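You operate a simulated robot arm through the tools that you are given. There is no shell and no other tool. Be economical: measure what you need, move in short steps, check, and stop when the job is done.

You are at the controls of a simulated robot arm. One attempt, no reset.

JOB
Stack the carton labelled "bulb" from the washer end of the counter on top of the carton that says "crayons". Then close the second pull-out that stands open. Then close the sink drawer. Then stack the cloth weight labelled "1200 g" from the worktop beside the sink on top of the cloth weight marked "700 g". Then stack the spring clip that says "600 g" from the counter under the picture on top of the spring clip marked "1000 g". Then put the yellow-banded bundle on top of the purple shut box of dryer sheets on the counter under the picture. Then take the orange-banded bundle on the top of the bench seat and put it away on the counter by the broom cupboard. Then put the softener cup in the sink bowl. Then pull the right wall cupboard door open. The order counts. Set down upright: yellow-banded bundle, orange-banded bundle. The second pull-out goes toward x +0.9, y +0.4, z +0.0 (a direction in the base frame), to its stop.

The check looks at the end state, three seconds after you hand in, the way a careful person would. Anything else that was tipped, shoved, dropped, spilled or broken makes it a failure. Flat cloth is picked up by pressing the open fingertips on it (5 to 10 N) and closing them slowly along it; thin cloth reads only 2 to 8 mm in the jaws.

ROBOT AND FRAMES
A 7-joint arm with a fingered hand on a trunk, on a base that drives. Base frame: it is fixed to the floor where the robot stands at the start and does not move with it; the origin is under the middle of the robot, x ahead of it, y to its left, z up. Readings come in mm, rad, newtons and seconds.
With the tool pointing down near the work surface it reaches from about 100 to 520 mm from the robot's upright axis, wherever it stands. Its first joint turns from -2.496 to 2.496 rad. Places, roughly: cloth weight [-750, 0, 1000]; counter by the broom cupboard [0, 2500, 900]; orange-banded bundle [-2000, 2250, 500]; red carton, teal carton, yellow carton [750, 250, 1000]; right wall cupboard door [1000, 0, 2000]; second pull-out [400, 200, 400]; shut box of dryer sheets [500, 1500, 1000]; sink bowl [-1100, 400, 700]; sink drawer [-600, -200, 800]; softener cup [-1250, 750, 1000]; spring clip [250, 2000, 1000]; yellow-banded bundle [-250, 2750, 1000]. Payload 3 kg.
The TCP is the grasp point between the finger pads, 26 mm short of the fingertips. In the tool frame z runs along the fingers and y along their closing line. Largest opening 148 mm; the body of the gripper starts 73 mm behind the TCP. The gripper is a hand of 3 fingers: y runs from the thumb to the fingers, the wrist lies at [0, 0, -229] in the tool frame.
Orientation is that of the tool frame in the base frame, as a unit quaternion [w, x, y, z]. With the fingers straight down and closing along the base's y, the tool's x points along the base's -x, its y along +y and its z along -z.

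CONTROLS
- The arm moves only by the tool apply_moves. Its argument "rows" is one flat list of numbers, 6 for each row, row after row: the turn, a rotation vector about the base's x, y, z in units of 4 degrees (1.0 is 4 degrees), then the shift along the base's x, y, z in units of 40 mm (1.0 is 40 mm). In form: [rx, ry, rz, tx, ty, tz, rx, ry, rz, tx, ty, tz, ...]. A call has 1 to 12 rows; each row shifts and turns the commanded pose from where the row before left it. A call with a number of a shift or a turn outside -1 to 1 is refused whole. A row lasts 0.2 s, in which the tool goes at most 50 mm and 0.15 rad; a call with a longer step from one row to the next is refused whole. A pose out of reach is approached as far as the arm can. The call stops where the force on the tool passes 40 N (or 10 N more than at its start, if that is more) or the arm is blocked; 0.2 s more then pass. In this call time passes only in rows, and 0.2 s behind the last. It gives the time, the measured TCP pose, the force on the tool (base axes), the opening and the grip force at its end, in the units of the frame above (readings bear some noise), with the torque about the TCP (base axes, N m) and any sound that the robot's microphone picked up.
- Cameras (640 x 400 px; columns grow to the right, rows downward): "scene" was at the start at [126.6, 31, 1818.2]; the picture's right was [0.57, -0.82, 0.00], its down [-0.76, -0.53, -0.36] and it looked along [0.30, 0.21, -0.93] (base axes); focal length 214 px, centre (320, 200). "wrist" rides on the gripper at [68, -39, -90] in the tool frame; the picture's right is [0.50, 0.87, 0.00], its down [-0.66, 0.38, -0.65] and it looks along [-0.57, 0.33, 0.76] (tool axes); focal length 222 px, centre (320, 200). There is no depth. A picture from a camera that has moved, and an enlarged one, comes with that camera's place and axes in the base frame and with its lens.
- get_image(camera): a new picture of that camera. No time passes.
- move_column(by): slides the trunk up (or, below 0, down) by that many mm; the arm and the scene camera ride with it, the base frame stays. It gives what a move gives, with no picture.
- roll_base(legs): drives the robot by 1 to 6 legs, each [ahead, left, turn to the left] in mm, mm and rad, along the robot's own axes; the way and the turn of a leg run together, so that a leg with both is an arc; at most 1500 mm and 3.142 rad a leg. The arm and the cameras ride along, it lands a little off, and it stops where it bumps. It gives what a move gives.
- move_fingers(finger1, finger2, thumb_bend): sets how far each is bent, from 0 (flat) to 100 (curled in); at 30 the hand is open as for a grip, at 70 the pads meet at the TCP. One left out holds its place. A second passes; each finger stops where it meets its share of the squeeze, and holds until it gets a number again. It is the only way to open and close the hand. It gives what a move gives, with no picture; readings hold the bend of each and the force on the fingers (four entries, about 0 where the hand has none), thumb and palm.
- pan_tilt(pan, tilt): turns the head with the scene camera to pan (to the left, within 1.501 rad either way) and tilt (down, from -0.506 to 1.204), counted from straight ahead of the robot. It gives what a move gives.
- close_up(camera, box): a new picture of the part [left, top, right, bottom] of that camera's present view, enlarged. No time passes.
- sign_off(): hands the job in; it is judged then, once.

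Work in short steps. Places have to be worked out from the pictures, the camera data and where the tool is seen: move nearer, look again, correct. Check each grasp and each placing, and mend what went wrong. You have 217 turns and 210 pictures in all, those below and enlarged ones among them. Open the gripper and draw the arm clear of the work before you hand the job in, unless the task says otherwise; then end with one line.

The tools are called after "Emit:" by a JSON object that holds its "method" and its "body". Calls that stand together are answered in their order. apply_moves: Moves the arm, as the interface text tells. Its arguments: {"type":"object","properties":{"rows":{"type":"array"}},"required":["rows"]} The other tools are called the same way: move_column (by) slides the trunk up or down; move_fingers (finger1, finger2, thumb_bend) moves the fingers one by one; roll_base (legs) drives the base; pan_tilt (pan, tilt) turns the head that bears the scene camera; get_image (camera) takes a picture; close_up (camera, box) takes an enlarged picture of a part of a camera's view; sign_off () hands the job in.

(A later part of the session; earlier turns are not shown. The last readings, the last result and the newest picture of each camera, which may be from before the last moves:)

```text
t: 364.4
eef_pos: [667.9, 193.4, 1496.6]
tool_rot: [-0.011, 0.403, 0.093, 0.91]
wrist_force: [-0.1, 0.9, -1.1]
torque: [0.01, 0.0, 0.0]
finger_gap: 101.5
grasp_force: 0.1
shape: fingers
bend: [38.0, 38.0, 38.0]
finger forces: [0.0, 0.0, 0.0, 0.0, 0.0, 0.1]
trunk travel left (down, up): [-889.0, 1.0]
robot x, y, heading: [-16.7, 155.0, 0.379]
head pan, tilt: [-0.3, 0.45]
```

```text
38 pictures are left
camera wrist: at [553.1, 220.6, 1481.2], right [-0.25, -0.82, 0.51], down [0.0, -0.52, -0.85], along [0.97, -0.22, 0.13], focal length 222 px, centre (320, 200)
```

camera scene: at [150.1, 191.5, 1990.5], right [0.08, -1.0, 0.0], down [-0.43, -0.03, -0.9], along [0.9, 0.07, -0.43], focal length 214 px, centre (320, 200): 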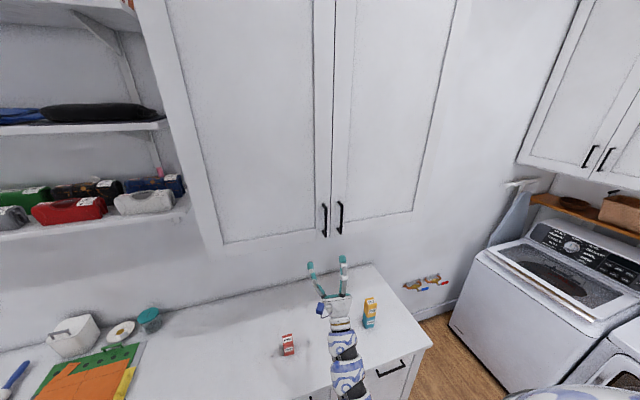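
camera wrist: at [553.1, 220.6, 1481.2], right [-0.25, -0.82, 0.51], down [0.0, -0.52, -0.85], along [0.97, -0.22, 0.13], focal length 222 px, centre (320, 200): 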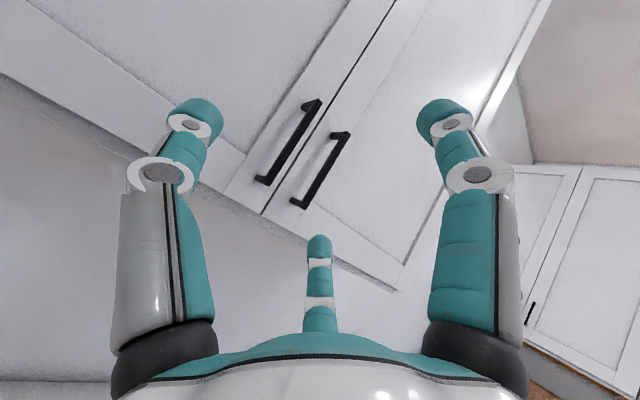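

Excellent: hand is at z≈1497 pointing 41° up, handle confirmed at (869,171). To cage the bar with the two fingers left/right and the thumb on the room side, rotate the tool about its own axis by ~102°.

Emit:
{"method": "apply_moves", "body": {"rows": [0.73, 0.178, 0.655, 0, 0, 0, 0.73, 0.178, 0.655, 0, 0, 0, 0.73, 0.178, 0.655, 0, 0, 0, 0.73, 0.178, 0.655, 0, 0, 0, 0.73, 0.178, 0.655, 0, 0, 0, 0.73, 0.178, 0.655, 0, 0, 0, 0.73, 0.178, 0.655, 0, 0, 0, 0.73, 0.178, 0.655, 0, 0, 0, 0.73, 0.178, 0.655, 0, 0, 0, 0.73, 0.178, 0.655, 0, 0, 0, 0.73, 0.178, 0.655, 0, 0, 0, 0.73, 0.178, 0.655, 0, 0, 0]}}

Emit:
{"method": "apply_moves", "body": {"rows": [0.73, 0.178, 0.655, 0, 0, 0, 0.73, 0.178, 0.655, 0, 0, 0, 0.73, 0.178, 0.655, 0, 0, 0, 0.73, 0.178, 0.655, 0, 0, 0, 0.73, 0.178, 0.655, 0, 0, 0, 0.73, 0.178, 0.655, 0, 0, 0, 0.73, 0.178, 0.655, 0, 0, 0, 0.73, 0.178, 0.655, 0, 0, 0, 0.73, 0.178, 0.655, 0, 0, 0, 0.73, 0.178, 0.655, 0, 0, 0, 0.73, 0.178, 0.655, 0, 0, 0, 0.73, 0.178, 0.655, 0, 0, 0]}}

Emit:
{"method": "get_image", "body": {"camera": "wrist"}}

```text
t: 367.0
eef_pos: [667.8, 194.2, 1497.4]
tool_rot: [-0.38, 0.405, -0.078, 0.828]
wrist_force: [-0.2, 0.2, 0.0]
torque: [-0.01, -0.02, -0.03]
finger_gap: 101.6
grasp_force: 0.2
shape: fingers
bend: [38.0, 38.0, 38.0]
finger forces: [0.0, 0.0, 0.0, 0.0, 0.0, 0.0]
trunk travel left (down, up): [-889.0, 1.0]
robot x, y, heading: [-15.6, 155.2, 0.379]
head pan, tilt: [-0.3, 0.45]
```

```text
t: 369.6
eef_pos: [669.1, 192.9, 1498.3]
tool_rot: [0.683, -0.338, 0.238, -0.602]
wrist_force: [-0.1, -0.6, 0.4]
torque: [-0.01, 0.02, -0.01]
finger_gap: 101.4
grasp_force: 0.2
shape: fingers
bend: [38.0, 38.0, 38.0]
finger forces: [0.0, 0.0, 0.0, 0.0, 0.1, 0.0]
trunk travel left (down, up): [-889.0, 1.0]
robot x, y, heading: [-18.4, 152.0, 0.378]
head pan, tilt: [-0.3, 0.45]
```

```text
37 pictures are left
camera wrist: at [587.9, 110.0, 1472.2], right [0.65, -0.45, -0.61], down [-0.33, 0.55, -0.77], along [0.68, 0.7, 0.21], focal length 222 px, centre (320, 200)
```

wrist: 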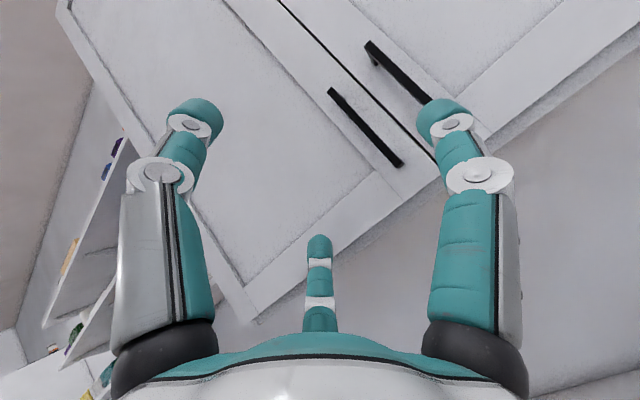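

Good: fingers left/right, thumb on the room side. Shift the robot so the hand is ~95 mm in front of the handle, and raise to z≈1535.

Emit:
{"method": "roll_base", "body": {"legs": [[82, -98, 0]]}}

Emit:
{"method": "apply_moves", "body": {"rows": [0.73, 0.178, 0.655, 0, 0, 0, 0, 0, 0, 0, 0, 0.5, 0, 0, 0, 0, 0, 0.45]}}

Emit:
{"method": "get_image", "body": {"camera": "wrist"}}

Emit:
{"method": "get_image", "body": {"camera": "scene"}}

```text
t: 370.9
eef_pos: [784.4, 132.1, 1497.7]
tool_rot: [0.683, -0.339, 0.238, -0.602]
wrist_force: [0.2, 0.3, -0.6]
torque: [0.0, -0.01, -0.01]
finger_gap: 101.6
grasp_force: 0.0
shape: fingers
bend: [38.0, 38.0, 38.0]
finger forces: [0.1, 0.0, 0.0, 0.0, 0.0, 0.0]
trunk travel left (down, up): [-889.0, 1.0]
robot x, y, heading: [98.9, 99.1, 0.38]
head pan, tilt: [-0.3, 0.45]
```

```text
t: 371.7
eef_pos: [782.3, 133.7, 1534.1]
tool_rot: [0.703, -0.331, 0.249, -0.578]
wrist_force: [-0.7, 0.1, -0.5]
torque: [0.01, 0.02, 0.01]
finger_gap: 101.3
grasp_force: 0.2
shape: fingers
bend: [38.0, 38.0, 38.0]
finger forces: [0.0, 0.0, 0.0, 0.0, 0.1, 0.0]
trunk travel left (down, up): [-889.0, 1.0]
robot x, y, heading: [97.1, 94.4, 0.384]
head pan, tilt: [-0.3, 0.45]
```

```text
36 pictures are left
camera wrist: at [705.2, 47.7, 1506.1], right [0.66, -0.39, -0.64], down [-0.37, 0.57, -0.74], along [0.65, 0.72, 0.23], focal length 222 px, centre (320, 200)
```

wrist: 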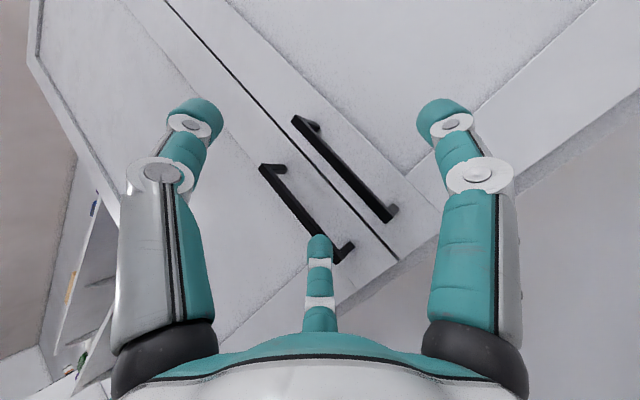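

```text
35 pictures are left
camera scene: at [264.0, 130.8, 1990.5], right [0.08, -1.0, 0.0], down [-0.43, -0.04, -0.9], along [0.9, 0.07, -0.44], focal length 214 px, centre (320, 200)
```

scene: 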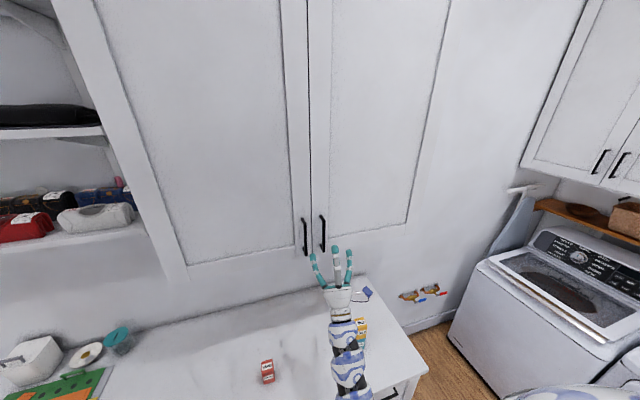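

Right handle bar at t≈-185; the left door's bar is only 57 mm away, so narrow the fingers to 52 before advancing.

Emit:
{"method": "move_fingers", "body": {"finger1": 52, "finger2": 52, "thumb_bend": 38}}

Emit:
{"method": "apply_moves", "body": {"rows": [0, 0, 0, 0.5, 0.24, 0, 0, 0, 0, 0.5, 0.24, 0]}}

Emit:
{"method": "get_image", "body": {"camera": "wrist"}}

```text
t: 372.7
eef_pos: [781.9, 133.3, 1535.7]
tool_rot: [0.704, -0.331, 0.249, -0.578]
wrist_force: [0.2, -1.1, 0.3]
torque: [0.01, 0.0, -0.01]
finger_gap: 80.1
grasp_force: 0.1
shape: fingers
bend: [52.0, 52.0, 38.0]
finger forces: [0.0, 0.1, 0.0, 0.1, 0.0, 0.0]
trunk travel left (down, up): [-889.0, 1.0]
robot x, y, heading: [95.3, 95.2, 0.382]
head pan, tilt: [-0.3, 0.45]
```

```text
t: 373.3
eef_pos: [822.2, 153.2, 1535.3]
tool_rot: [0.703, -0.332, 0.249, -0.578]
wrist_force: [-1.1, 0.0, -0.5]
torque: [0.0, 0.05, 0.02]
finger_gap: 79.8
grasp_force: 0.1
shape: fingers
bend: [52.0, 52.0, 38.0]
finger forces: [0.0, 0.0, 0.1, 0.0, 0.0, 0.1]
trunk travel left (down, up): [-889.0, 1.0]
robot x, y, heading: [97.3, 95.5, 0.381]
head pan, tilt: [-0.3, 0.45]
```

```text
34 pictures are left
camera wrist: at [745.9, 67.3, 1506.6], right [0.66, -0.39, -0.64], down [-0.37, 0.57, -0.74], along [0.65, 0.72, 0.23], focal length 222 px, centre (320, 200)
```

wrist: 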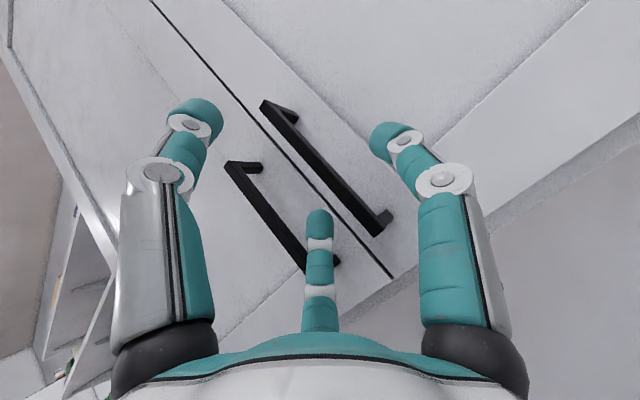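

The bar lies between the two fingers. Advance ~35 mm more.

Emit:
{"method": "apply_moves", "body": {"rows": [0, 0, 0, 0.4, 0.173, 0, 0, 0, 0, 0.4, 0.173, 0]}}

Emit:
{"method": "get_image", "body": {"camera": "wrist"}}

```text
t: 373.9
eef_pos: [852.7, 165.1, 1536.4]
tool_rot: [0.703, -0.33, 0.249, -0.579]
wrist_force: [-9.5, -2.4, -2.7]
torque: [-0.09, 0.0, 0.32]
finger_gap: 80.1
grasp_force: 5.1
shape: fingers
bend: [52.0, 55.0, 38.0]
finger forces: [0.1, 9.9, 0.1, 0.1, 0.0, 0.0]
trunk travel left (down, up): [-889.0, 1.0]
robot x, y, heading: [93.5, 91.0, 0.38]
head pan, tilt: [-0.3, 0.45]
```

```text
33 pictures are left
camera wrist: at [775.9, 79.7, 1507.0], right [0.67, -0.39, -0.64], down [-0.37, 0.57, -0.74], along [0.65, 0.72, 0.23], focal length 222 px, centre (320, 200)
```

wrist: 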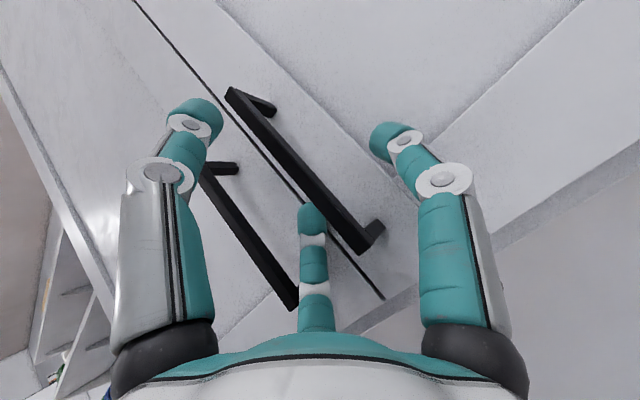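

Finger tip touched the door; bar is between the fingers. Back off 5 mm and close.

Emit:
{"method": "apply_moves", "body": {"rows": [0, 0, 0, -0.11, -0.05, 0]}}

Emit:
{"method": "move_fingers", "body": {"finger1": 72, "finger2": 72, "thumb_bend": 72}}

Emit:
{"method": "get_image", "body": {"camera": "wrist"}}

```text
t: 374.3
eef_pos: [848.9, 163.7, 1535.7]
tool_rot: [0.703, -0.33, 0.249, -0.579]
wrist_force: [-2.9, -0.9, 0.3]
torque: [0.01, -0.03, 0.0]
finger_gap: 79.7
grasp_force: 1.1
shape: fingers
bend: [52.0, 55.0, 38.0]
finger forces: [0.0, 2.6, 0.0, 0.0, 0.0, 0.0]
trunk travel left (down, up): [-889.0, 1.0]
robot x, y, heading: [97.2, 93.4, 0.378]
head pan, tilt: [-0.3, 0.45]
```

```text
t: 375.3
eef_pos: [847.7, 162.4, 1536.4]
tool_rot: [0.703, -0.33, 0.248, -0.579]
wrist_force: [-9.3, -3.5, 10.2]
torque: [0.15, -0.55, 0.03]
finger_gap: 18.2
grasp_force: 11.6
shape: fingers
bend: [68.0, 67.0, 63.0]
finger forces: [2.1, 4.9, 0.1, 0.0, 16.1, 0.1]
trunk travel left (down, up): [-889.0, 1.0]
robot x, y, heading: [100.8, 93.8, 0.381]
head pan, tilt: [-0.3, 0.45]
```

```text
32 pictures are left
camera wrist: at [770.5, 77.7, 1508.2], right [0.67, -0.39, -0.63], down [-0.37, 0.57, -0.74], along [0.65, 0.72, 0.24], focal length 222 px, centre (320, 200)
```

wrist: 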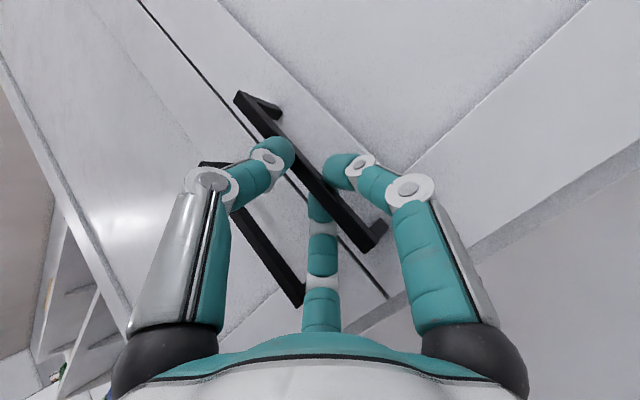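

The bar is caged by all three digits. Pull along the door's arc (hinge on the right) with matching rotation, first 16°.

Emit:
{"method": "apply_moves", "body": {"rows": [0, 0, 1, -0.583, -0.342, 0, 0, 0, 1, -0.559, -0.383, 0, 0, 0, 1, -0.53, -0.42, 0, 0, 0, 1, -0.5, -0.456, 0]}}

Emit:
{"method": "get_image", "body": {"camera": "wrist"}}

Emit:
{"method": "get_image", "body": {"camera": "scene"}}

```text
t: 376.3
eef_pos: [762.0, 100.1, 1535.5]
tool_rot: [0.777, -0.362, 0.2, -0.475]
wrist_force: [-1.6, -0.6, -3.3]
torque: [0.0, 0.01, 0.07]
finger_gap: 1.0
grasp_force: 6.1
shape: fingers
bend: [68.0, 65.0, 71.0]
finger forces: [3.5, 4.9, 0.0, 0.0, 4.1, 0.1]
trunk travel left (down, up): [-889.0, 1.0]
robot x, y, heading: [99.3, 95.6, 0.385]
head pan, tilt: [-0.3, 0.45]
```

```text
31 pictures are left
camera wrist: at [711.6, -3.9, 1507.4], right [0.75, -0.19, -0.64], down [-0.51, 0.44, -0.74], along [0.42, 0.88, 0.23], focal length 222 px, centre (320, 200)
```

wrist: 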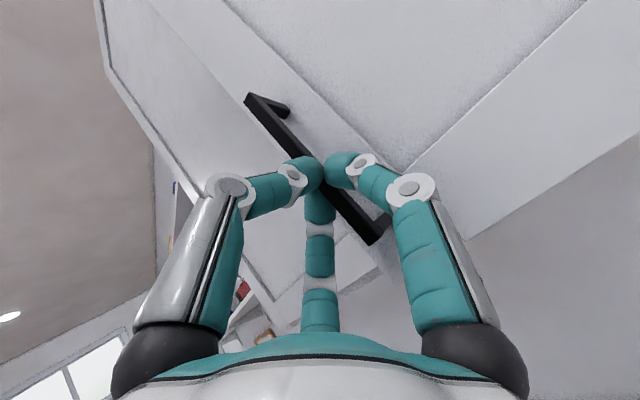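

```text
30 pictures are left
camera scene: at [262.8, 130.0, 1990.4], right [0.08, -1.0, 0.0], down [-0.43, -0.03, -0.9], along [0.9, 0.07, -0.43], focal length 214 px, centre (320, 200)
```

scene: 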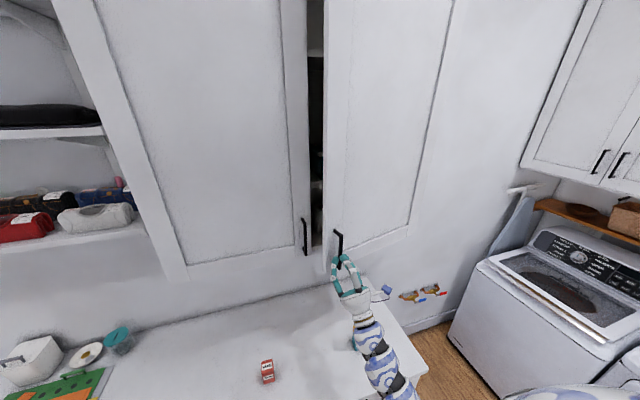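

The door is opening and the bar is still caged. Continue along the arc to ~36°.

Emit:
{"method": "apply_moves", "body": {"rows": [0, 0, 1, -0.466, -0.49, 0, 0, 0, 1, -0.431, -0.522, 0, 0, 0, 1, -0.392, -0.549, 0, 0, 0, 1, -0.355, -0.579, 0, 0, 0, 1, -0.313, -0.599, 0]}}

Emit:
{"method": "get_image", "body": {"camera": "wrist"}}

Emit:
{"method": "get_image", "body": {"camera": "scene"}}

```text
t: 377.5
eef_pos: [728.7, 98.9, 1558.6]
tool_rot: [0.837, -0.386, 0.151, -0.356]
wrist_force: [12.9, -12.6, -12.9]
torque: [0.0, 0.54, -0.58]
finger_gap: 28.7
grasp_force: 8.8
shape: fingers
bend: [52.0, 71.0, 72.0]
finger forces: [17.5, 0.0, 0.0, 0.1, 0.0, 0.1]
out of reach, approached as far as the arm can: row 3, 4, 5
trunk travel left (down, up): [-889.0, 1.0]
robot x, y, heading: [97.0, 94.5, 0.381]
head pan, tilt: [-0.3, 0.45]
```

```text
29 pictures are left
camera wrist: at [708.9, -15.0, 1528.8], right [0.77, 0.03, -0.64], down [-0.62, 0.29, -0.73], along [0.16, 0.96, 0.24], focal length 222 px, centre (320, 200)
```

wrist: 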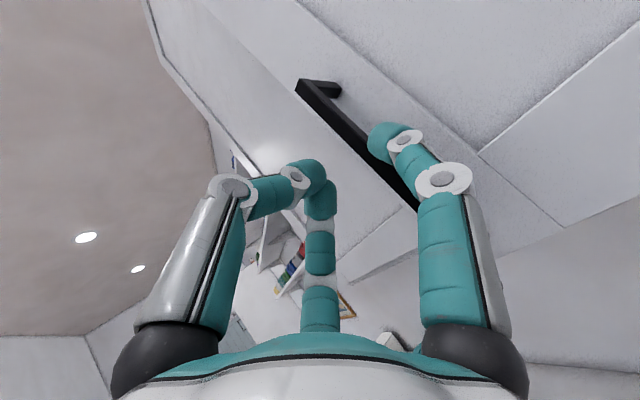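

```text
28 pictures are left
camera scene: at [266.9, 127.5, 1990.1], right [0.08, -1.0, 0.0], down [-0.44, -0.03, -0.9], along [0.9, 0.07, -0.44], focal length 214 px, centre (320, 200)
```

scene: 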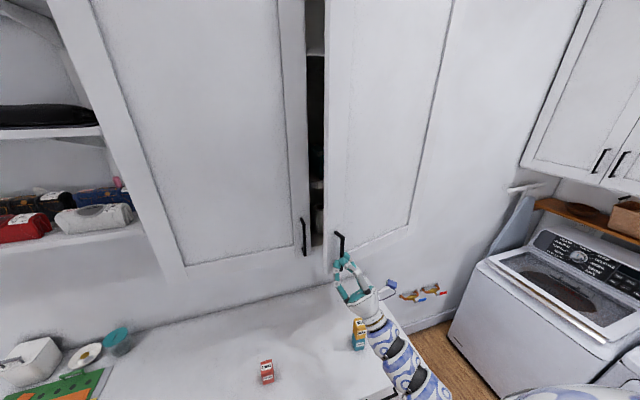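

The door is open ~17°, but the arm ran out of reach and slipped off. Next: drop the hand below the door, rotate back, and use the raised thumb to hook the door's inner face from underneath.

Emit:
{"method": "apply_moves", "body": {"rows": [0, 0, 0, 0.1, 0.5, -0.8, 0, 0, 0, 0.1, 0.5, -0.8, 0, 0, -1, 0.22, 0.545, -0.7, 0, 0, -1, 0.22, 0.4, -0.6, 0, 0, -1, 0.22, 0.2, -0.1, 0, 0, -1, 0, 0, 0, 0, 0, -1, 0, 0, 0, 0, 0, -1, 0, 0, 0]}}

Emit:
{"method": "move_fingers", "body": {"finger1": 70, "finger2": 70, "thumb_bend": 22}}

Emit:
{"method": "get_image", "body": {"camera": "scene"}}

Emit:
{"method": "get_image", "body": {"camera": "wrist"}}

```text
t: 378.1
eef_pos: [731.5, 134.5, 1507.1]
tool_rot: [0.838, -0.385, 0.15, -0.358]
wrist_force: [-0.8, -0.1, 0.7]
torque: [0.01, 0.0, -0.01]
finger_gap: 0.2
grasp_force: 0.1
shape: fingers
bend: [71.0, 71.0, 72.0]
finger forces: [0.0, 0.0, 0.1, 0.1, 0.1, 0.0]
trunk travel left (down, up): [-889.0, 1.0]
robot x, y, heading: [96.3, 96.1, 0.382]
head pan, tilt: [-0.3, 0.45]
stopped in row 2: the force on the tool passed its limit (the readings are from after the stop); the commanded pose is now the measured one
```

```text
t: 379.1
eef_pos: [731.9, 132.1, 1508.6]
tool_rot: [0.838, -0.384, 0.149, -0.359]
wrist_force: [0.5, 1.1, -0.1]
torque: [-0.02, -0.01, 0.02]
finger_gap: 80.6
grasp_force: 0.0
shape: fingers
bend: [70.0, 70.0, 22.0]
finger forces: [0.1, 0.1, 0.1, 0.0, 0.0, 0.0]
trunk travel left (down, up): [-889.0, 1.0]
robot x, y, heading: [98.7, 95.9, 0.379]
head pan, tilt: [-0.3, 0.45]
```

```text
27 pictures are left
camera scene: at [263.7, 130.2, 1990.5], right [0.08, -1.0, 0.0], down [-0.43, -0.03, -0.9], along [0.9, 0.07, -0.44], focal length 214 px, centre (320, 200)
```

scene: 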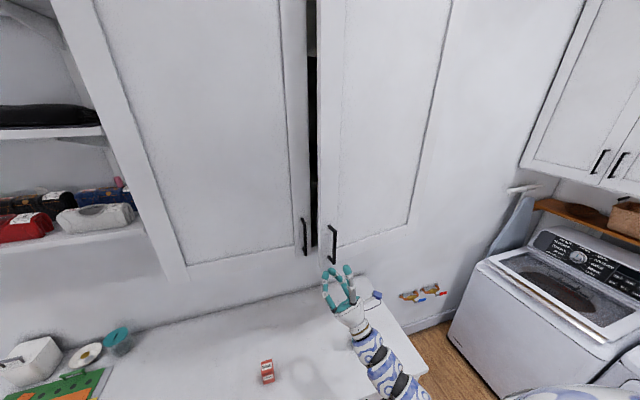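

```text
26 pictures are left
camera wrist: at [712.6, 18.7, 1478.7], right [0.77, 0.03, -0.64], down [-0.62, 0.29, -0.73], along [0.16, 0.96, 0.24], focal length 222 px, centre (320, 200)
```

wrist: 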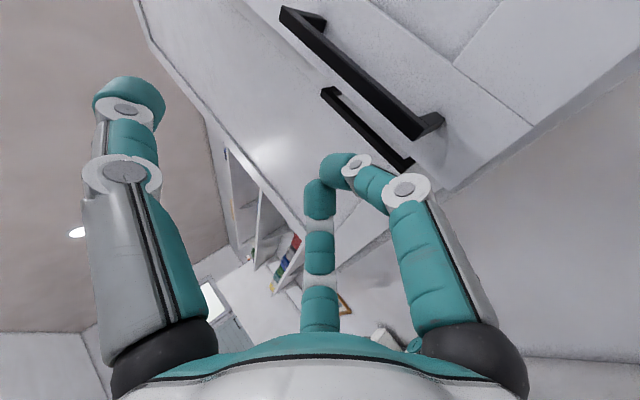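

The door swung partly shut (≈9° open; bar now at n≈804, t≈-196). Re-align the tool and re-grip the bar.

Emit:
{"method": "move_fingers", "body": {"finger1": 52, "finger2": 52, "thumb_bend": 38}}

Emit:
{"method": "apply_moves", "body": {"rows": [0, 0, -1, -0.3, -0.2, 0.2, 0, 0, -1, 0.0, -0.2, 0.2, 0, 0, -1, 0.1, -0.2, 0.15, 0, 0, -1, 0.1, -0.15, 0.1, 0, 0, -1, 0.1, 0, 0, 0, 0, -1, 0, 0, 0]}}

Emit:
{"method": "get_image", "body": {"camera": "wrist"}}

```text
t: 380.1
eef_pos: [732.4, 132.2, 1507.9]
tool_rot: [0.838, -0.385, 0.15, -0.358]
wrist_force: [-0.5, -0.1, 0.3]
torque: [-0.01, 0.01, -0.05]
finger_gap: 79.3
grasp_force: 0.1
shape: fingers
bend: [52.0, 52.0, 38.0]
finger forces: [0.0, 0.1, 0.0, 0.0, 0.0, 0.0]
trunk travel left (down, up): [-889.0, 1.0]
robot x, y, heading: [95.5, 93.0, 0.377]
head pan, tilt: [-0.3, 0.45]
```

```text
t: 381.5
eef_pos: [731.9, 102.2, 1534.7]
tool_rot: [0.745, -0.344, 0.226, -0.525]
wrist_force: [0.2, -0.1, 0.0]
torque: [-0.02, -0.01, 0.0]
finger_gap: 79.7
grasp_force: 0.2
shape: fingers
bend: [52.0, 52.0, 38.0]
finger forces: [0.0, 0.0, 0.0, 0.0, 0.1, 0.0]
trunk travel left (down, up): [-889.0, 1.0]
robot x, y, heading: [97.8, 98.3, 0.383]
head pan, tilt: [-0.3, 0.45]
```

```text
25 pictures are left
camera wrist: at [667.8, 6.8, 1504.6], right [0.72, -0.29, -0.64], down [-0.45, 0.52, -0.73], along [0.54, 0.81, 0.24], focal length 222 px, centre (320, 200)
```

wrist: 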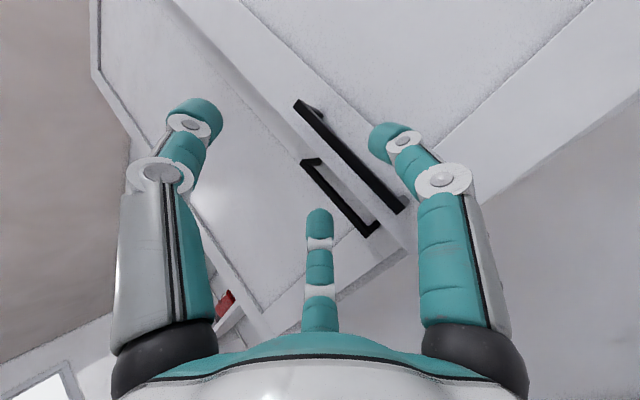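

Advance halfway and check that the bar is between the fingers.

Emit:
{"method": "apply_moves", "body": {"rows": [0, 0, 0, 0.5, 0.24, 0, 0, 0, 0, 0.5, 0.24, 0]}}

Emit:
{"method": "get_image", "body": {"camera": "wrist"}}

```text
t: 382.1
eef_pos: [773.1, 120.9, 1533.9]
tool_rot: [0.745, -0.343, 0.226, -0.525]
wrist_force: [-0.1, -0.4, -0.1]
torque: [-0.04, -0.02, -0.02]
finger_gap: 79.3
grasp_force: 0.0
shape: fingers
bend: [52.0, 52.0, 38.0]
finger forces: [0.1, 0.0, 0.0, 0.0, 0.0, 0.0]
trunk travel left (down, up): [-889.0, 1.0]
robot x, y, heading: [100.1, 95.2, 0.38]
head pan, tilt: [-0.3, 0.45]
```

```text
24 pictures are left
camera wrist: at [708.7, 25.3, 1504.9], right [0.72, -0.28, -0.64], down [-0.45, 0.52, -0.73], along [0.54, 0.81, 0.24], focal length 222 px, centre (320, 200)
```

wrist: 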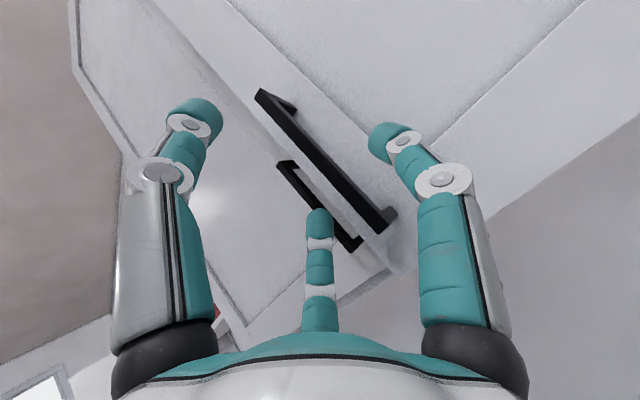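

Good alignment. Advance ~33 mm and close.

Emit:
{"method": "apply_moves", "body": {"rows": [0, 0, 0, 0.37, 0.19, 0, 0, 0, 0, 0.35, 0.17, 0]}}

Emit:
{"method": "get_image", "body": {"camera": "wrist"}}

```text
t: 382.7
eef_pos: [800.5, 135.9, 1535.0]
tool_rot: [0.745, -0.342, 0.226, -0.526]
wrist_force: [1.0, -0.7, -0.8]
torque: [-0.01, -0.02, -0.01]
finger_gap: 79.5
grasp_force: 0.1
shape: fingers
bend: [52.0, 52.0, 38.0]
finger forces: [0.1, 0.1, 0.0, 0.1, 0.1, 0.1]
trunk travel left (down, up): [-889.0, 1.0]
robot x, y, heading: [97.9, 96.8, 0.383]
head pan, tilt: [-0.3, 0.45]
```

```text
23 pictures are left
camera wrist: at [737.5, 39.6, 1505.6], right [0.72, -0.28, -0.64], down [-0.44, 0.52, -0.73], along [0.54, 0.81, 0.24], focal length 222 px, centre (320, 200)
```

wrist: 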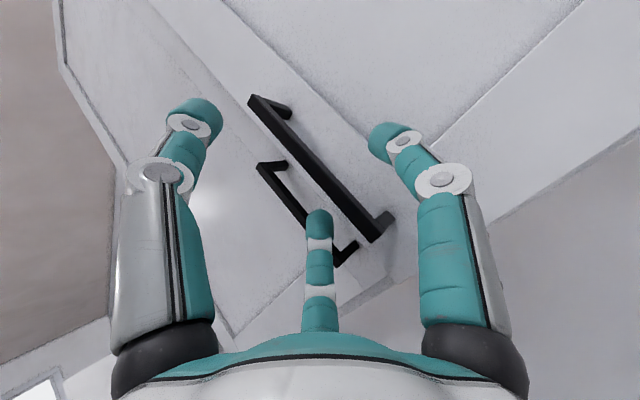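

Advance 10 mm more, then close all digits.

Emit:
{"method": "apply_moves", "body": {"rows": [0, 0, 0, 0.22, 0.11, 0]}}

Emit:
{"method": "move_fingers", "body": {"finger1": 72, "finger2": 72, "thumb_bend": 72}}

Emit:
{"method": "get_image", "body": {"camera": "wrist"}}

```text
t: 383.1
eef_pos: [810.6, 139.8, 1533.2]
tool_rot: [0.746, -0.343, 0.226, -0.524]
wrist_force: [-0.4, 0.0, 0.3]
torque: [0.01, 0.01, 0.01]
finger_gap: 79.3
grasp_force: 0.1
shape: fingers
bend: [52.0, 52.0, 38.0]
finger forces: [0.0, 0.0, 0.1, 0.0, 0.0, 0.1]
trunk travel left (down, up): [-889.0, 1.0]
robot x, y, heading: [96.4, 98.3, 0.378]
head pan, tilt: [-0.3, 0.45]
```

```text
t: 384.1
eef_pos: [809.9, 139.7, 1535.0]
tool_rot: [0.745, -0.345, 0.226, -0.525]
wrist_force: [-0.1, -0.2, 0.2]
torque: [0.02, -0.02, 0.0]
finger_gap: 0.0
grasp_force: 0.2
shape: fingers
bend: [71.0, 71.0, 70.0]
finger forces: [0.0, 0.0, 0.0, 0.0, 0.0, 0.1]
trunk travel left (down, up): [-889.0, 1.0]
robot x, y, heading: [98.0, 94.2, 0.382]
head pan, tilt: [-0.3, 0.45]
```

```text
22 pictures are left
camera wrist: at [745.8, 44.3, 1504.6], right [0.72, -0.28, -0.64], down [-0.45, 0.52, -0.73], along [0.54, 0.81, 0.24], focal length 222 px, centre (320, 200)
```

wrist: 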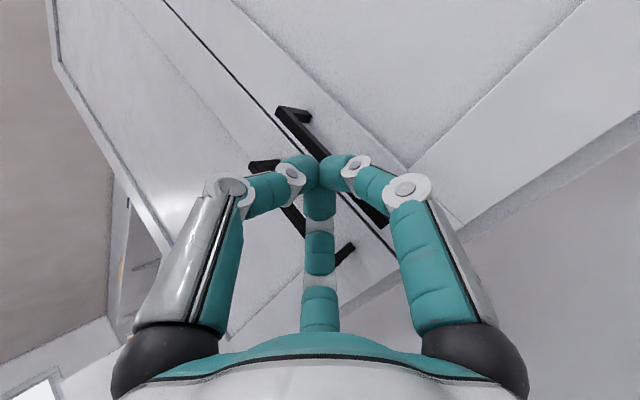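

The digits closed short of the bar and the door shut again. Re-open, restore the first yaw, and advance to the depth that worked before.

Emit:
{"method": "move_fingers", "body": {"finger1": 52, "finger2": 52, "thumb_bend": 38}}

Emit:
{"method": "apply_moves", "body": {"rows": [0, 0, -1, -0.2, 0, 0, 0, 0, -1, 0, 0.05, 0, 0, 0, 0, 0.5, 0.25, 0, 0, 0, 0, 0.4, 0.2, 0, 0, 0, 0, 0.3, 0.13, 0]}}

Emit:
{"method": "get_image", "body": {"camera": "wrist"}}

```text
t: 385.1
eef_pos: [808.8, 138.9, 1533.8]
tool_rot: [0.745, -0.344, 0.226, -0.525]
wrist_force: [0.3, -0.4, 0.6]
torque: [0.02, -0.03, 0.04]
finger_gap: 78.8
grasp_force: 0.1
shape: fingers
bend: [52.0, 52.0, 38.0]
finger forces: [0.0, 0.0, 0.0, 0.0, 0.0, 0.0]
trunk travel left (down, up): [-889.0, 1.0]
robot x, y, heading: [96.5, 98.1, 0.379]
head pan, tilt: [-0.3, 0.45]
```

```text
t: 386.3
eef_pos: [848.0, 164.2, 1533.9]
tool_rot: [0.707, -0.327, 0.249, -0.575]
wrist_force: [-5.3, -0.2, -2.0]
torque: [-0.05, -0.03, 0.16]
finger_gap: 79.2
grasp_force: 2.4
shape: fingers
bend: [52.0, 54.0, 38.0]
finger forces: [0.0, 4.5, 0.0, 0.0, 0.0, 0.0]
trunk travel left (down, up): [-889.0, 1.0]
robot x, y, heading: [97.0, 93.0, 0.385]
head pan, tilt: [-0.3, 0.45]
```

```text
21 pictures are left
camera wrist: at [771.9, 79.4, 1505.0], right [0.67, -0.38, -0.64], down [-0.37, 0.57, -0.73], along [0.64, 0.73, 0.24], focal length 222 px, centre (320, 200)
```

wrist: 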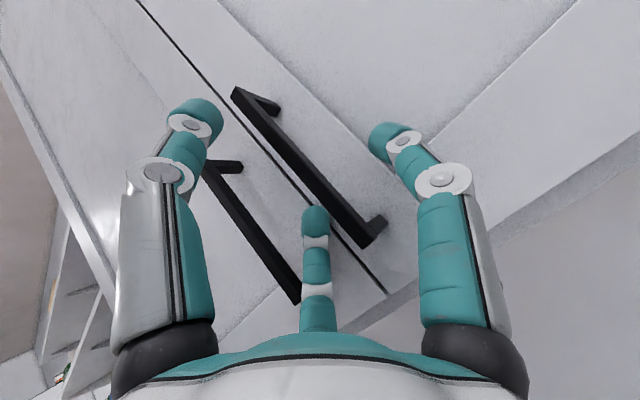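

Same pose as the successful grip. Close, then pull 16° along the arc.

Emit:
{"method": "move_fingers", "body": {"finger1": 72, "finger2": 72, "thumb_bend": 72}}

Emit:
{"method": "apply_moves", "body": {"rows": [0, 0, 1, -0.583, -0.342, 0, 0, 0, 1, -0.559, -0.383, 0, 0, 0, 1, -0.53, -0.42, 0, 0, 0, 1, -0.5, -0.456, 0]}}

Emit:
{"method": "get_image", "body": {"camera": "wrist"}}

```text
t: 387.3
eef_pos: [847.9, 163.8, 1536.4]
tool_rot: [0.707, -0.325, 0.25, -0.576]
wrist_force: [-9.5, -2.7, 9.5]
torque: [0.19, -0.5, -0.01]
finger_gap: 18.8
grasp_force: 12.0
shape: fingers
bend: [67.0, 67.0, 63.0]
finger forces: [3.0, 4.4, 0.1, 0.0, 16.6, 0.0]
trunk travel left (down, up): [-889.0, 1.0]
robot x, y, heading: [97.4, 91.2, 0.378]
head pan, tilt: [-0.3, 0.45]
```

```text
t: 388.3
eef_pos: [762.0, 99.1, 1533.0]
tool_rot: [0.78, -0.358, 0.202, -0.472]
wrist_force: [-0.3, -1.0, -3.2]
torque: [0.04, 0.04, -0.02]
finger_gap: 0.0
grasp_force: 6.2
shape: fingers
bend: [68.0, 66.0, 72.0]
finger forces: [4.2, 4.1, 0.0, 0.0, 3.0, 0.1]
trunk travel left (down, up): [-889.0, 1.0]
robot x, y, heading: [95.5, 90.7, 0.382]
head pan, tilt: [-0.3, 0.45]
```

```text
20 pictures are left
camera wrist: at [711.1, -4.0, 1504.9], right [0.75, -0.18, -0.64], down [-0.51, 0.45, -0.73], along [0.42, 0.88, 0.24], focal length 222 px, centre (320, 200)
```

wrist: 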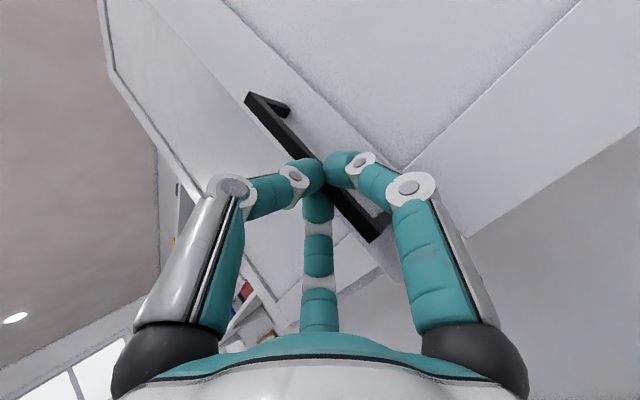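

Caged at 16°. Now pull further by driving the base in an arc about the hinge (two 5° legs).

Emit:
{"method": "roll_base", "body": {"legs": [[-52, -69, 0.0873], [-52, -69, 0.0873]]}}

Emit:
{"method": "get_image", "body": {"camera": "wrist"}}

```text
t: 390.0
eef_pos: [719.4, 44.8, 1534.4]
tool_rot: [0.818, -0.374, 0.169, -0.403]
wrist_force: [-6.4, 4.6, -4.8]
torque: [-0.14, -0.08, 0.16]
finger_gap: 0.0
grasp_force: 4.2
shape: fingers
bend: [71.0, 65.0, 72.0]
finger forces: [0.0, 8.8, 0.0, 0.0, 0.0, 0.1]
trunk travel left (down, up): [-889.0, 1.0]
robot x, y, heading: [66.8, -74.0, 0.549]
head pan, tilt: [-0.3, 0.45]
```

```text
19 pictures are left
camera wrist: at [688.2, -66.0, 1505.0], right [0.77, -0.05, -0.64], down [-0.58, 0.35, -0.73], along [0.26, 0.93, 0.24], focal length 222 px, centre (320, 200)
```

wrist: 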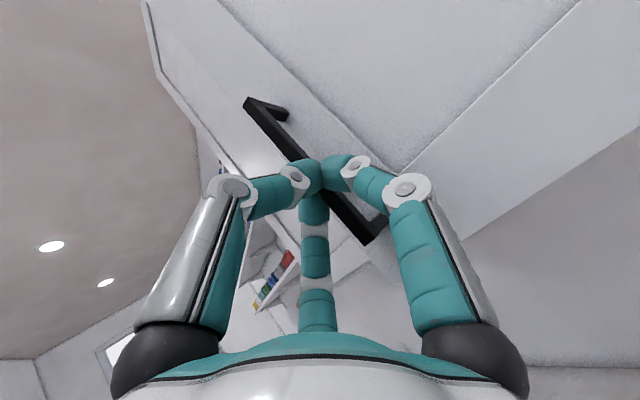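

Works (≈26°). Continue with another two legs (the base stops if it would bump).

Emit:
{"method": "roll_base", "body": {"legs": [[-52, -69, 0.0873], [-48, -66, 0.0873]]}}

Emit:
{"method": "get_image", "body": {"camera": "wrist"}}

Emit:
{"method": "get_image", "body": {"camera": "scene"}}

```text
t: 391.8
eef_pos: [711.9, -15.9, 1535.0]
tool_rot: [0.843, -0.387, 0.142, -0.345]
wrist_force: [-16.5, 10.3, -6.2]
torque: [-0.37, -0.23, 0.62]
finger_gap: 0.0
grasp_force: 10.3
shape: fingers
bend: [71.0, 52.0, 72.0]
finger forces: [0.0, 20.2, 0.0, 0.1, 0.0, 0.0]
trunk travel left (down, up): [-889.0, 1.0]
robot x, y, heading: [80.7, -231.9, 0.693]
head pan, tilt: [-0.3, 0.45]
```

```text
18 pictures are left
camera wrist: at [697.5, -130.6, 1505.7], right [0.77, 0.06, -0.64], down [-0.62, 0.27, -0.73], along [0.13, 0.96, 0.24], focal length 222 px, centre (320, 200)
```

wrist: 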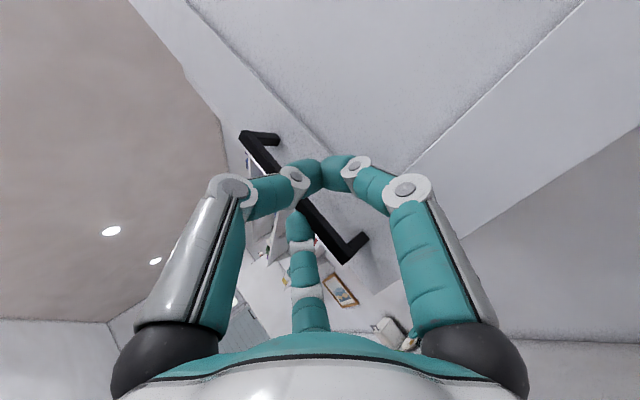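

```text
17 pictures are left
camera scene: at [229.3, -141.0, 1990.7], right [0.38, -0.92, 0.0], down [-0.4, -0.17, -0.9], along [0.83, 0.34, -0.43], focal length 214 px, centre (320, 200)
```

scene: 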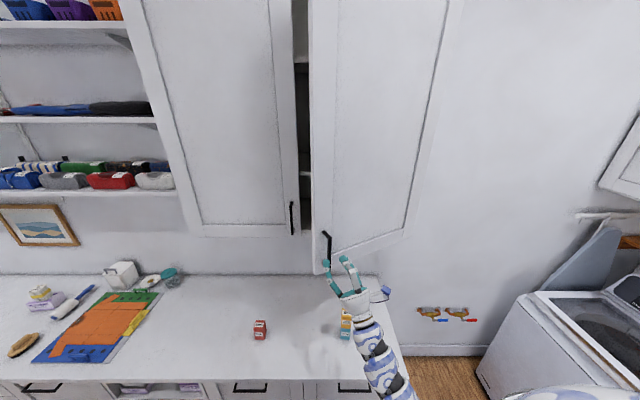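

Door is ~30° open but the grip is slipping. Release outward, drop below the door, and use the raised thumb from underneath to push the inner face.

Emit:
{"method": "move_fingers", "body": {"finger1": 42, "finger2": 42, "thumb_bend": 36}}

Emit:
{"method": "apply_moves", "body": {"rows": [0, 0, 0, -0.45, -0.6, 0, 0, 0, 0, -0.45, -0.6, 0, 0, 0, 0, 0, 0, -0.9, 0, 0, 0, 0, 0, -0.95, 0, 0, 0, 0, 0, -0.95, 0, 0, 0, 0, 0, -0.95, 0, 0, 0, 0, 0, -0.5]}}

Emit:
{"method": "move_fingers", "body": {"finger1": 70, "finger2": 70, "thumb_bend": 22}}

Emit:
{"method": "get_image", "body": {"camera": "scene"}}

```text
t: 392.8
eef_pos: [714.7, -18.9, 1534.2]
tool_rot: [0.844, -0.385, 0.143, -0.344]
wrist_force: [-0.4, -0.3, -0.2]
torque: [0.04, -0.01, 0.01]
finger_gap: 97.8
grasp_force: 0.6
shape: fingers
bend: [42.0, 42.0, 36.0]
finger forces: [0.0, 0.3, 0.0, 0.0, 0.0, 0.0]
trunk travel left (down, up): [-889.0, 1.0]
robot x, y, heading: [84.0, -228.9, 0.689]
head pan, tilt: [-0.3, 0.45]
```

```text
t: 394.4
eef_pos: [686.1, -65.5, 1356.9]
tool_rot: [0.844, -0.385, 0.142, -0.345]
wrist_force: [0.7, 0.7, 0.0]
torque: [0.03, 0.02, -0.02]
finger_gap: 98.1
grasp_force: 0.1
shape: fingers
bend: [42.0, 42.0, 36.0]
finger forces: [0.0, 0.0, 0.0, 0.1, 0.0, 0.0]
out of reach, approached as far as the arm can: row 2
trunk travel left (down, up): [-889.0, 1.0]
robot x, y, heading: [81.9, -231.4, 0.693]
head pan, tilt: [-0.3, 0.45]
```

```text
t: 395.4
eef_pos: [687.4, -64.3, 1355.7]
tool_rot: [0.844, -0.385, 0.143, -0.345]
wrist_force: [-0.4, 0.9, 0.9]
torque: [0.0, -0.01, 0.02]
finger_gap: 80.8
grasp_force: 0.0
shape: fingers
bend: [70.0, 70.0, 22.0]
finger forces: [0.1, 0.1, 0.1, 0.0, 0.1, 0.0]
trunk travel left (down, up): [-889.0, 1.0]
robot x, y, heading: [85.7, -227.7, 0.693]
head pan, tilt: [-0.3, 0.45]
```

```text
16 pictures are left
camera scene: at [231.9, -143.7, 1990.5], right [0.38, -0.92, 0.0], down [-0.4, -0.17, -0.9], along [0.83, 0.34, -0.44], focal length 214 px, centre (320, 200)
```

scene: 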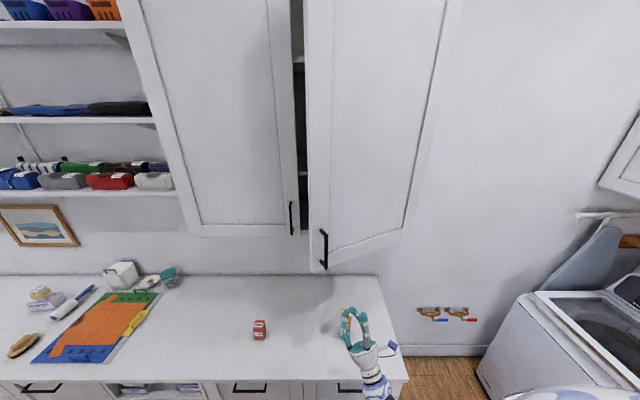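

Door stays at ≈28°. Slide the hand under the door to its inner side, then raise the thumb behind it.

Emit:
{"method": "apply_moves", "body": {"rows": [0, 0, 0, 0.5, 0.84, 0, 0, 0, 0, 0.5, 0.84, 0, 0, 0, 0, 0.5, 0.84, 0, 0, 0, 0, 0.5, 0.84, 0, 0, 0, 0, 0.5, 0.84, 0, 0, 0, 0, 0.5, 0.84, 0]}}

Emit:
{"method": "apply_moves", "body": {"rows": [0, 0, 0, 0, 0, 0.5, 0, 0, 0, 0, 0, 0.5, 0, 0, 0, 0, 0, 0.45]}}

Emit:
{"method": "get_image", "body": {"camera": "scene"}}

Emit:
{"method": "get_image", "body": {"camera": "wrist"}}

```text
t: 396.8
eef_pos: [807.4, 137.1, 1354.5]
tool_rot: [0.844, -0.386, 0.143, -0.344]
wrist_force: [0.5, 0.2, 0.0]
torque: [-0.01, 0.01, 0.02]
finger_gap: 81.0
grasp_force: 0.1
shape: fingers
bend: [70.0, 70.0, 22.0]
finger forces: [0.0, 0.1, 0.0, 0.1, 0.0, 0.0]
trunk travel left (down, up): [-889.0, 1.0]
robot x, y, heading: [84.0, -231.1, 0.689]
head pan, tilt: [-0.3, 0.45]
```

```text
t: 397.6
eef_pos: [806.2, 137.8, 1414.0]
tool_rot: [0.844, -0.385, 0.143, -0.345]
wrist_force: [0.1, -0.1, 0.1]
torque: [-0.02, 0.03, 0.03]
finger_gap: 80.9
grasp_force: 0.1
shape: fingers
bend: [70.0, 70.0, 22.0]
finger forces: [0.0, 0.1, 0.0, 0.0, 0.1, 0.1]
trunk travel left (down, up): [-889.0, 1.0]
robot x, y, heading: [85.9, -226.1, 0.696]
head pan, tilt: [-0.3, 0.45]
```

```text
15 pictures are left
camera scene: at [231.8, -143.3, 1990.5], right [0.38, -0.92, 0.0], down [-0.4, -0.17, -0.9], along [0.83, 0.34, -0.44], focal length 214 px, centre (320, 200)
```

scene: 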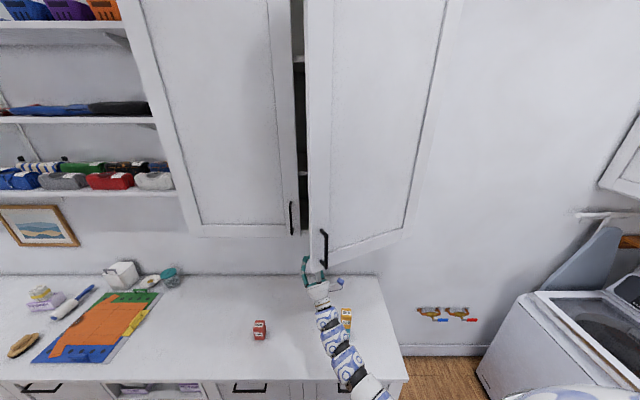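

```text
14 pictures are left
camera wrist: at [791.2, 22.9, 1385.3], right [0.77, 0.06, -0.64], down [-0.63, 0.27, -0.73], along [0.13, 0.96, 0.24], focal length 222 px, centre (320, 200)
```

wrist: 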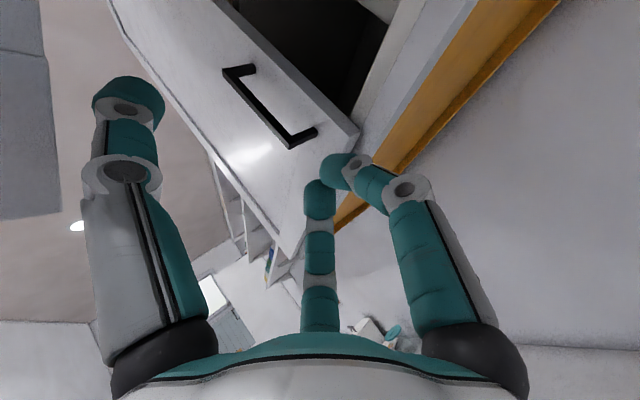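

The thumb is behind the right door. Pull along the arc with it.

Emit:
{"method": "apply_moves", "body": {"rows": [0, 0, 0, -0.42, -0.527, 0, 0, 0, 1, -0.42, -0.527, 0, 0, 0, 1, -0.383, -0.556, 0, 0, 0, 1, -0.344, -0.581, 0, 0, 0, 1, -0.302, -0.603, 0]}}

Emit:
{"method": "get_image", "body": {"camera": "scene"}}

```text
t: 398.8
eef_pos: [732.3, 24.1, 1414.2]
tool_rot: [0.883, -0.401, 0.091, -0.226]
wrist_force: [-0.4, -0.1, 0.4]
torque: [-0.04, 0.01, 0.02]
finger_gap: 80.6
grasp_force: 0.1
shape: fingers
bend: [70.0, 70.0, 22.0]
finger forces: [0.1, 0.1, 0.0, 0.0, 0.1, 0.0]
trunk travel left (down, up): [-889.0, 1.0]
robot x, y, heading: [89.4, -232.2, 0.689]
head pan, tilt: [-0.3, 0.45]
```

```text
13 pictures are left
camera scene: at [231.9, -145.2, 1990.6], right [0.38, -0.92, 0.0], down [-0.4, -0.17, -0.9], along [0.83, 0.34, -0.43], focal length 214 px, centre (320, 200)
```

scene: 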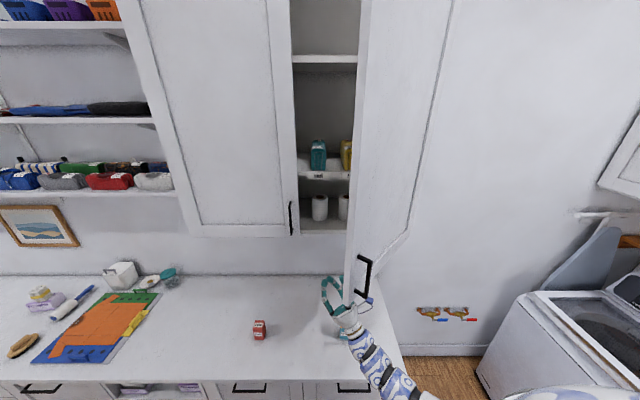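

The door swings well open (~50°). Push on a bit further.

Emit:
{"method": "apply_moves", "body": {"rows": [0, 0, 1, -0.259, -0.623, 0, 0, 0, 1, -0.215, -0.64, 0, 0, 0, 1, -0.17, -0.653, 0, 0, 0, 1, -0.124, -0.663, 0, 0, 0, 0, -0.08, -0.67, 0]}}

Emit:
{"method": "get_image", "body": {"camera": "scene"}}

```text
t: 400.0
eef_pos: [574.5, 9.1, 1345.7]
tool_rot: [0.906, -0.409, 0.032, -0.101]
wrist_force: [0.6, -0.3, -0.1]
torque: [0.02, 0.0, 0.0]
finger_gap: 80.9
grasp_force: 0.0
shape: fingers
bend: [70.0, 70.0, 22.0]
finger forces: [0.0, 0.1, 0.1, 0.1, 0.0, 0.1]
out of reach, approached as far as the arm can: row 1, 2, 3, 4, 5
trunk travel left (down, up): [-889.0, 1.0]
robot x, y, heading: [83.1, -231.1, 0.692]
head pan, tilt: [-0.3, 0.45]
```

```text
12 pictures are left
camera scene: at [231.3, -144.6, 1990.6], right [0.38, -0.92, 0.0], down [-0.4, -0.17, -0.9], along [0.83, 0.34, -0.43], focal length 214 px, centre (320, 200)
```

scene: 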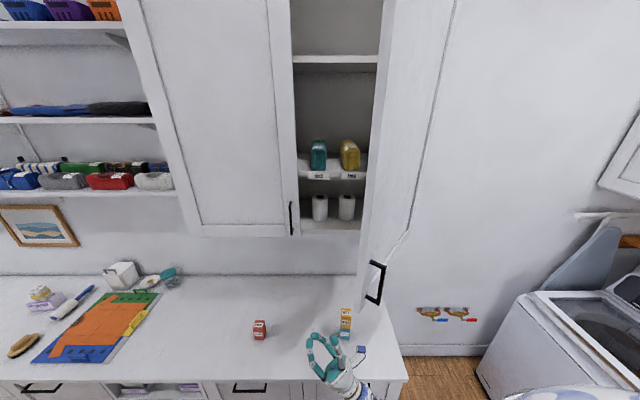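

Door ≈60° open. To open it further, turn the tool back toward the arm direction and then push by driving the base to the right.

Emit:
{"method": "apply_moves", "body": {"rows": [0, 0, -1, 0.065, 0.178, 0, 0, 0, -1, 0.065, 0.178, 0, 0, 0, -1, 0.065, 0.178, 0, 0, 0, -1, 0.065, 0.178, 0, 0, 0, -1, 0.065, 0.178, 0, 0, 0, -1, 0.065, 0.178, 0, 0, 0, -1, 0.065, 0.178, 0, 0, 0, -1, 0.065, 0.178, 0]}}

Emit:
{"method": "get_image", "body": {"camera": "scene"}}

```text
t: 401.8
eef_pos: [596.7, 66.8, 1345.8]
tool_rot: [0.843, -0.386, 0.144, -0.345]
wrist_force: [0.2, 0.1, 0.0]
torque: [-0.03, 0.03, -0.04]
finger_gap: 81.1
grasp_force: 0.1
shape: fingers
bend: [70.0, 70.0, 22.0]
finger forces: [0.1, 0.1, 0.1, 0.0, 0.1, 0.0]
trunk travel left (down, up): [-889.0, 1.0]
robot x, y, heading: [84.6, -231.2, 0.69]
head pan, tilt: [-0.3, 0.45]
```

```text
11 pictures are left
camera scene: at [231.8, -143.1, 1990.5], right [0.38, -0.92, 0.0], down [-0.4, -0.17, -0.9], along [0.83, 0.34, -0.44], focal length 214 px, centre (320, 200)
```

scene: 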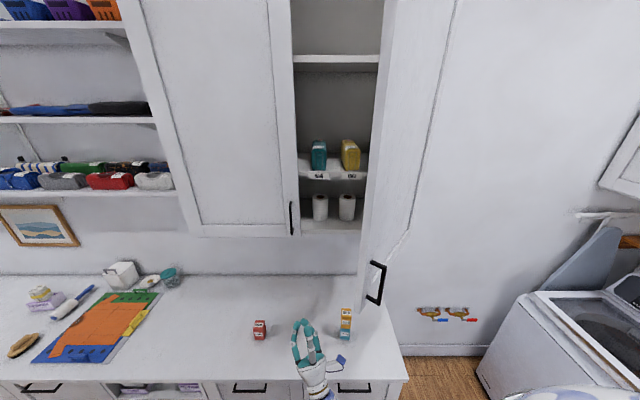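

Move the raised thumb next to the door's inner face and raise it.

Emit:
{"method": "apply_moves", "body": {"rows": [0, 0, 0, 0.6, -0.55, 0, 0, 0, 0, 0.6, -0.55, 0, 0, 0, 0, 0.6, -0.55, 0, 0, 0, 0, 0.6, -0.55, 0, 0, 0, 0, 0.6, -0.55, 0, 0, 0, 0, 0, 0, 0.85, 0, 0, 0, 0, 0, 0.85]}}

Emit:
{"method": "get_image", "body": {"camera": "scene"}}

```text
t: 403.4
eef_pos: [716.7, -45.5, 1415.3]
tool_rot: [0.844, -0.386, 0.142, -0.344]
wrist_force: [-0.3, -0.3, -0.3]
torque: [0.02, 0.02, 0.0]
finger_gap: 80.7
grasp_force: 0.1
shape: fingers
bend: [70.0, 70.0, 22.0]
finger forces: [0.1, 0.0, 0.1, 0.1, 0.0, 0.0]
trunk travel left (down, up): [-889.0, 1.0]
robot x, y, heading: [83.3, -227.8, 0.699]
head pan, tilt: [-0.3, 0.45]
```

```text
10 pictures are left
camera scene: at [231.6, -144.1, 1990.6], right [0.38, -0.92, 0.0], down [-0.4, -0.17, -0.9], along [0.83, 0.34, -0.43], focal length 214 px, centre (320, 200)
```

scene: 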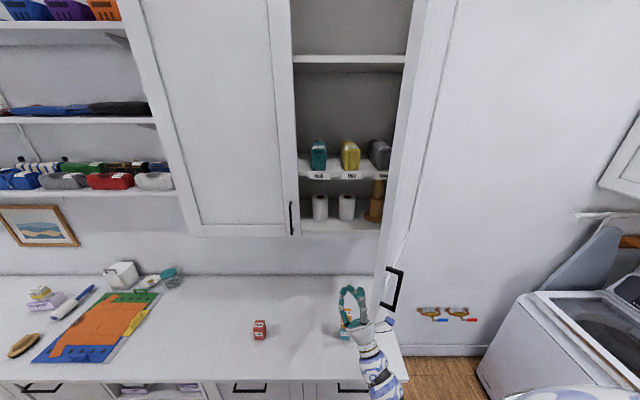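

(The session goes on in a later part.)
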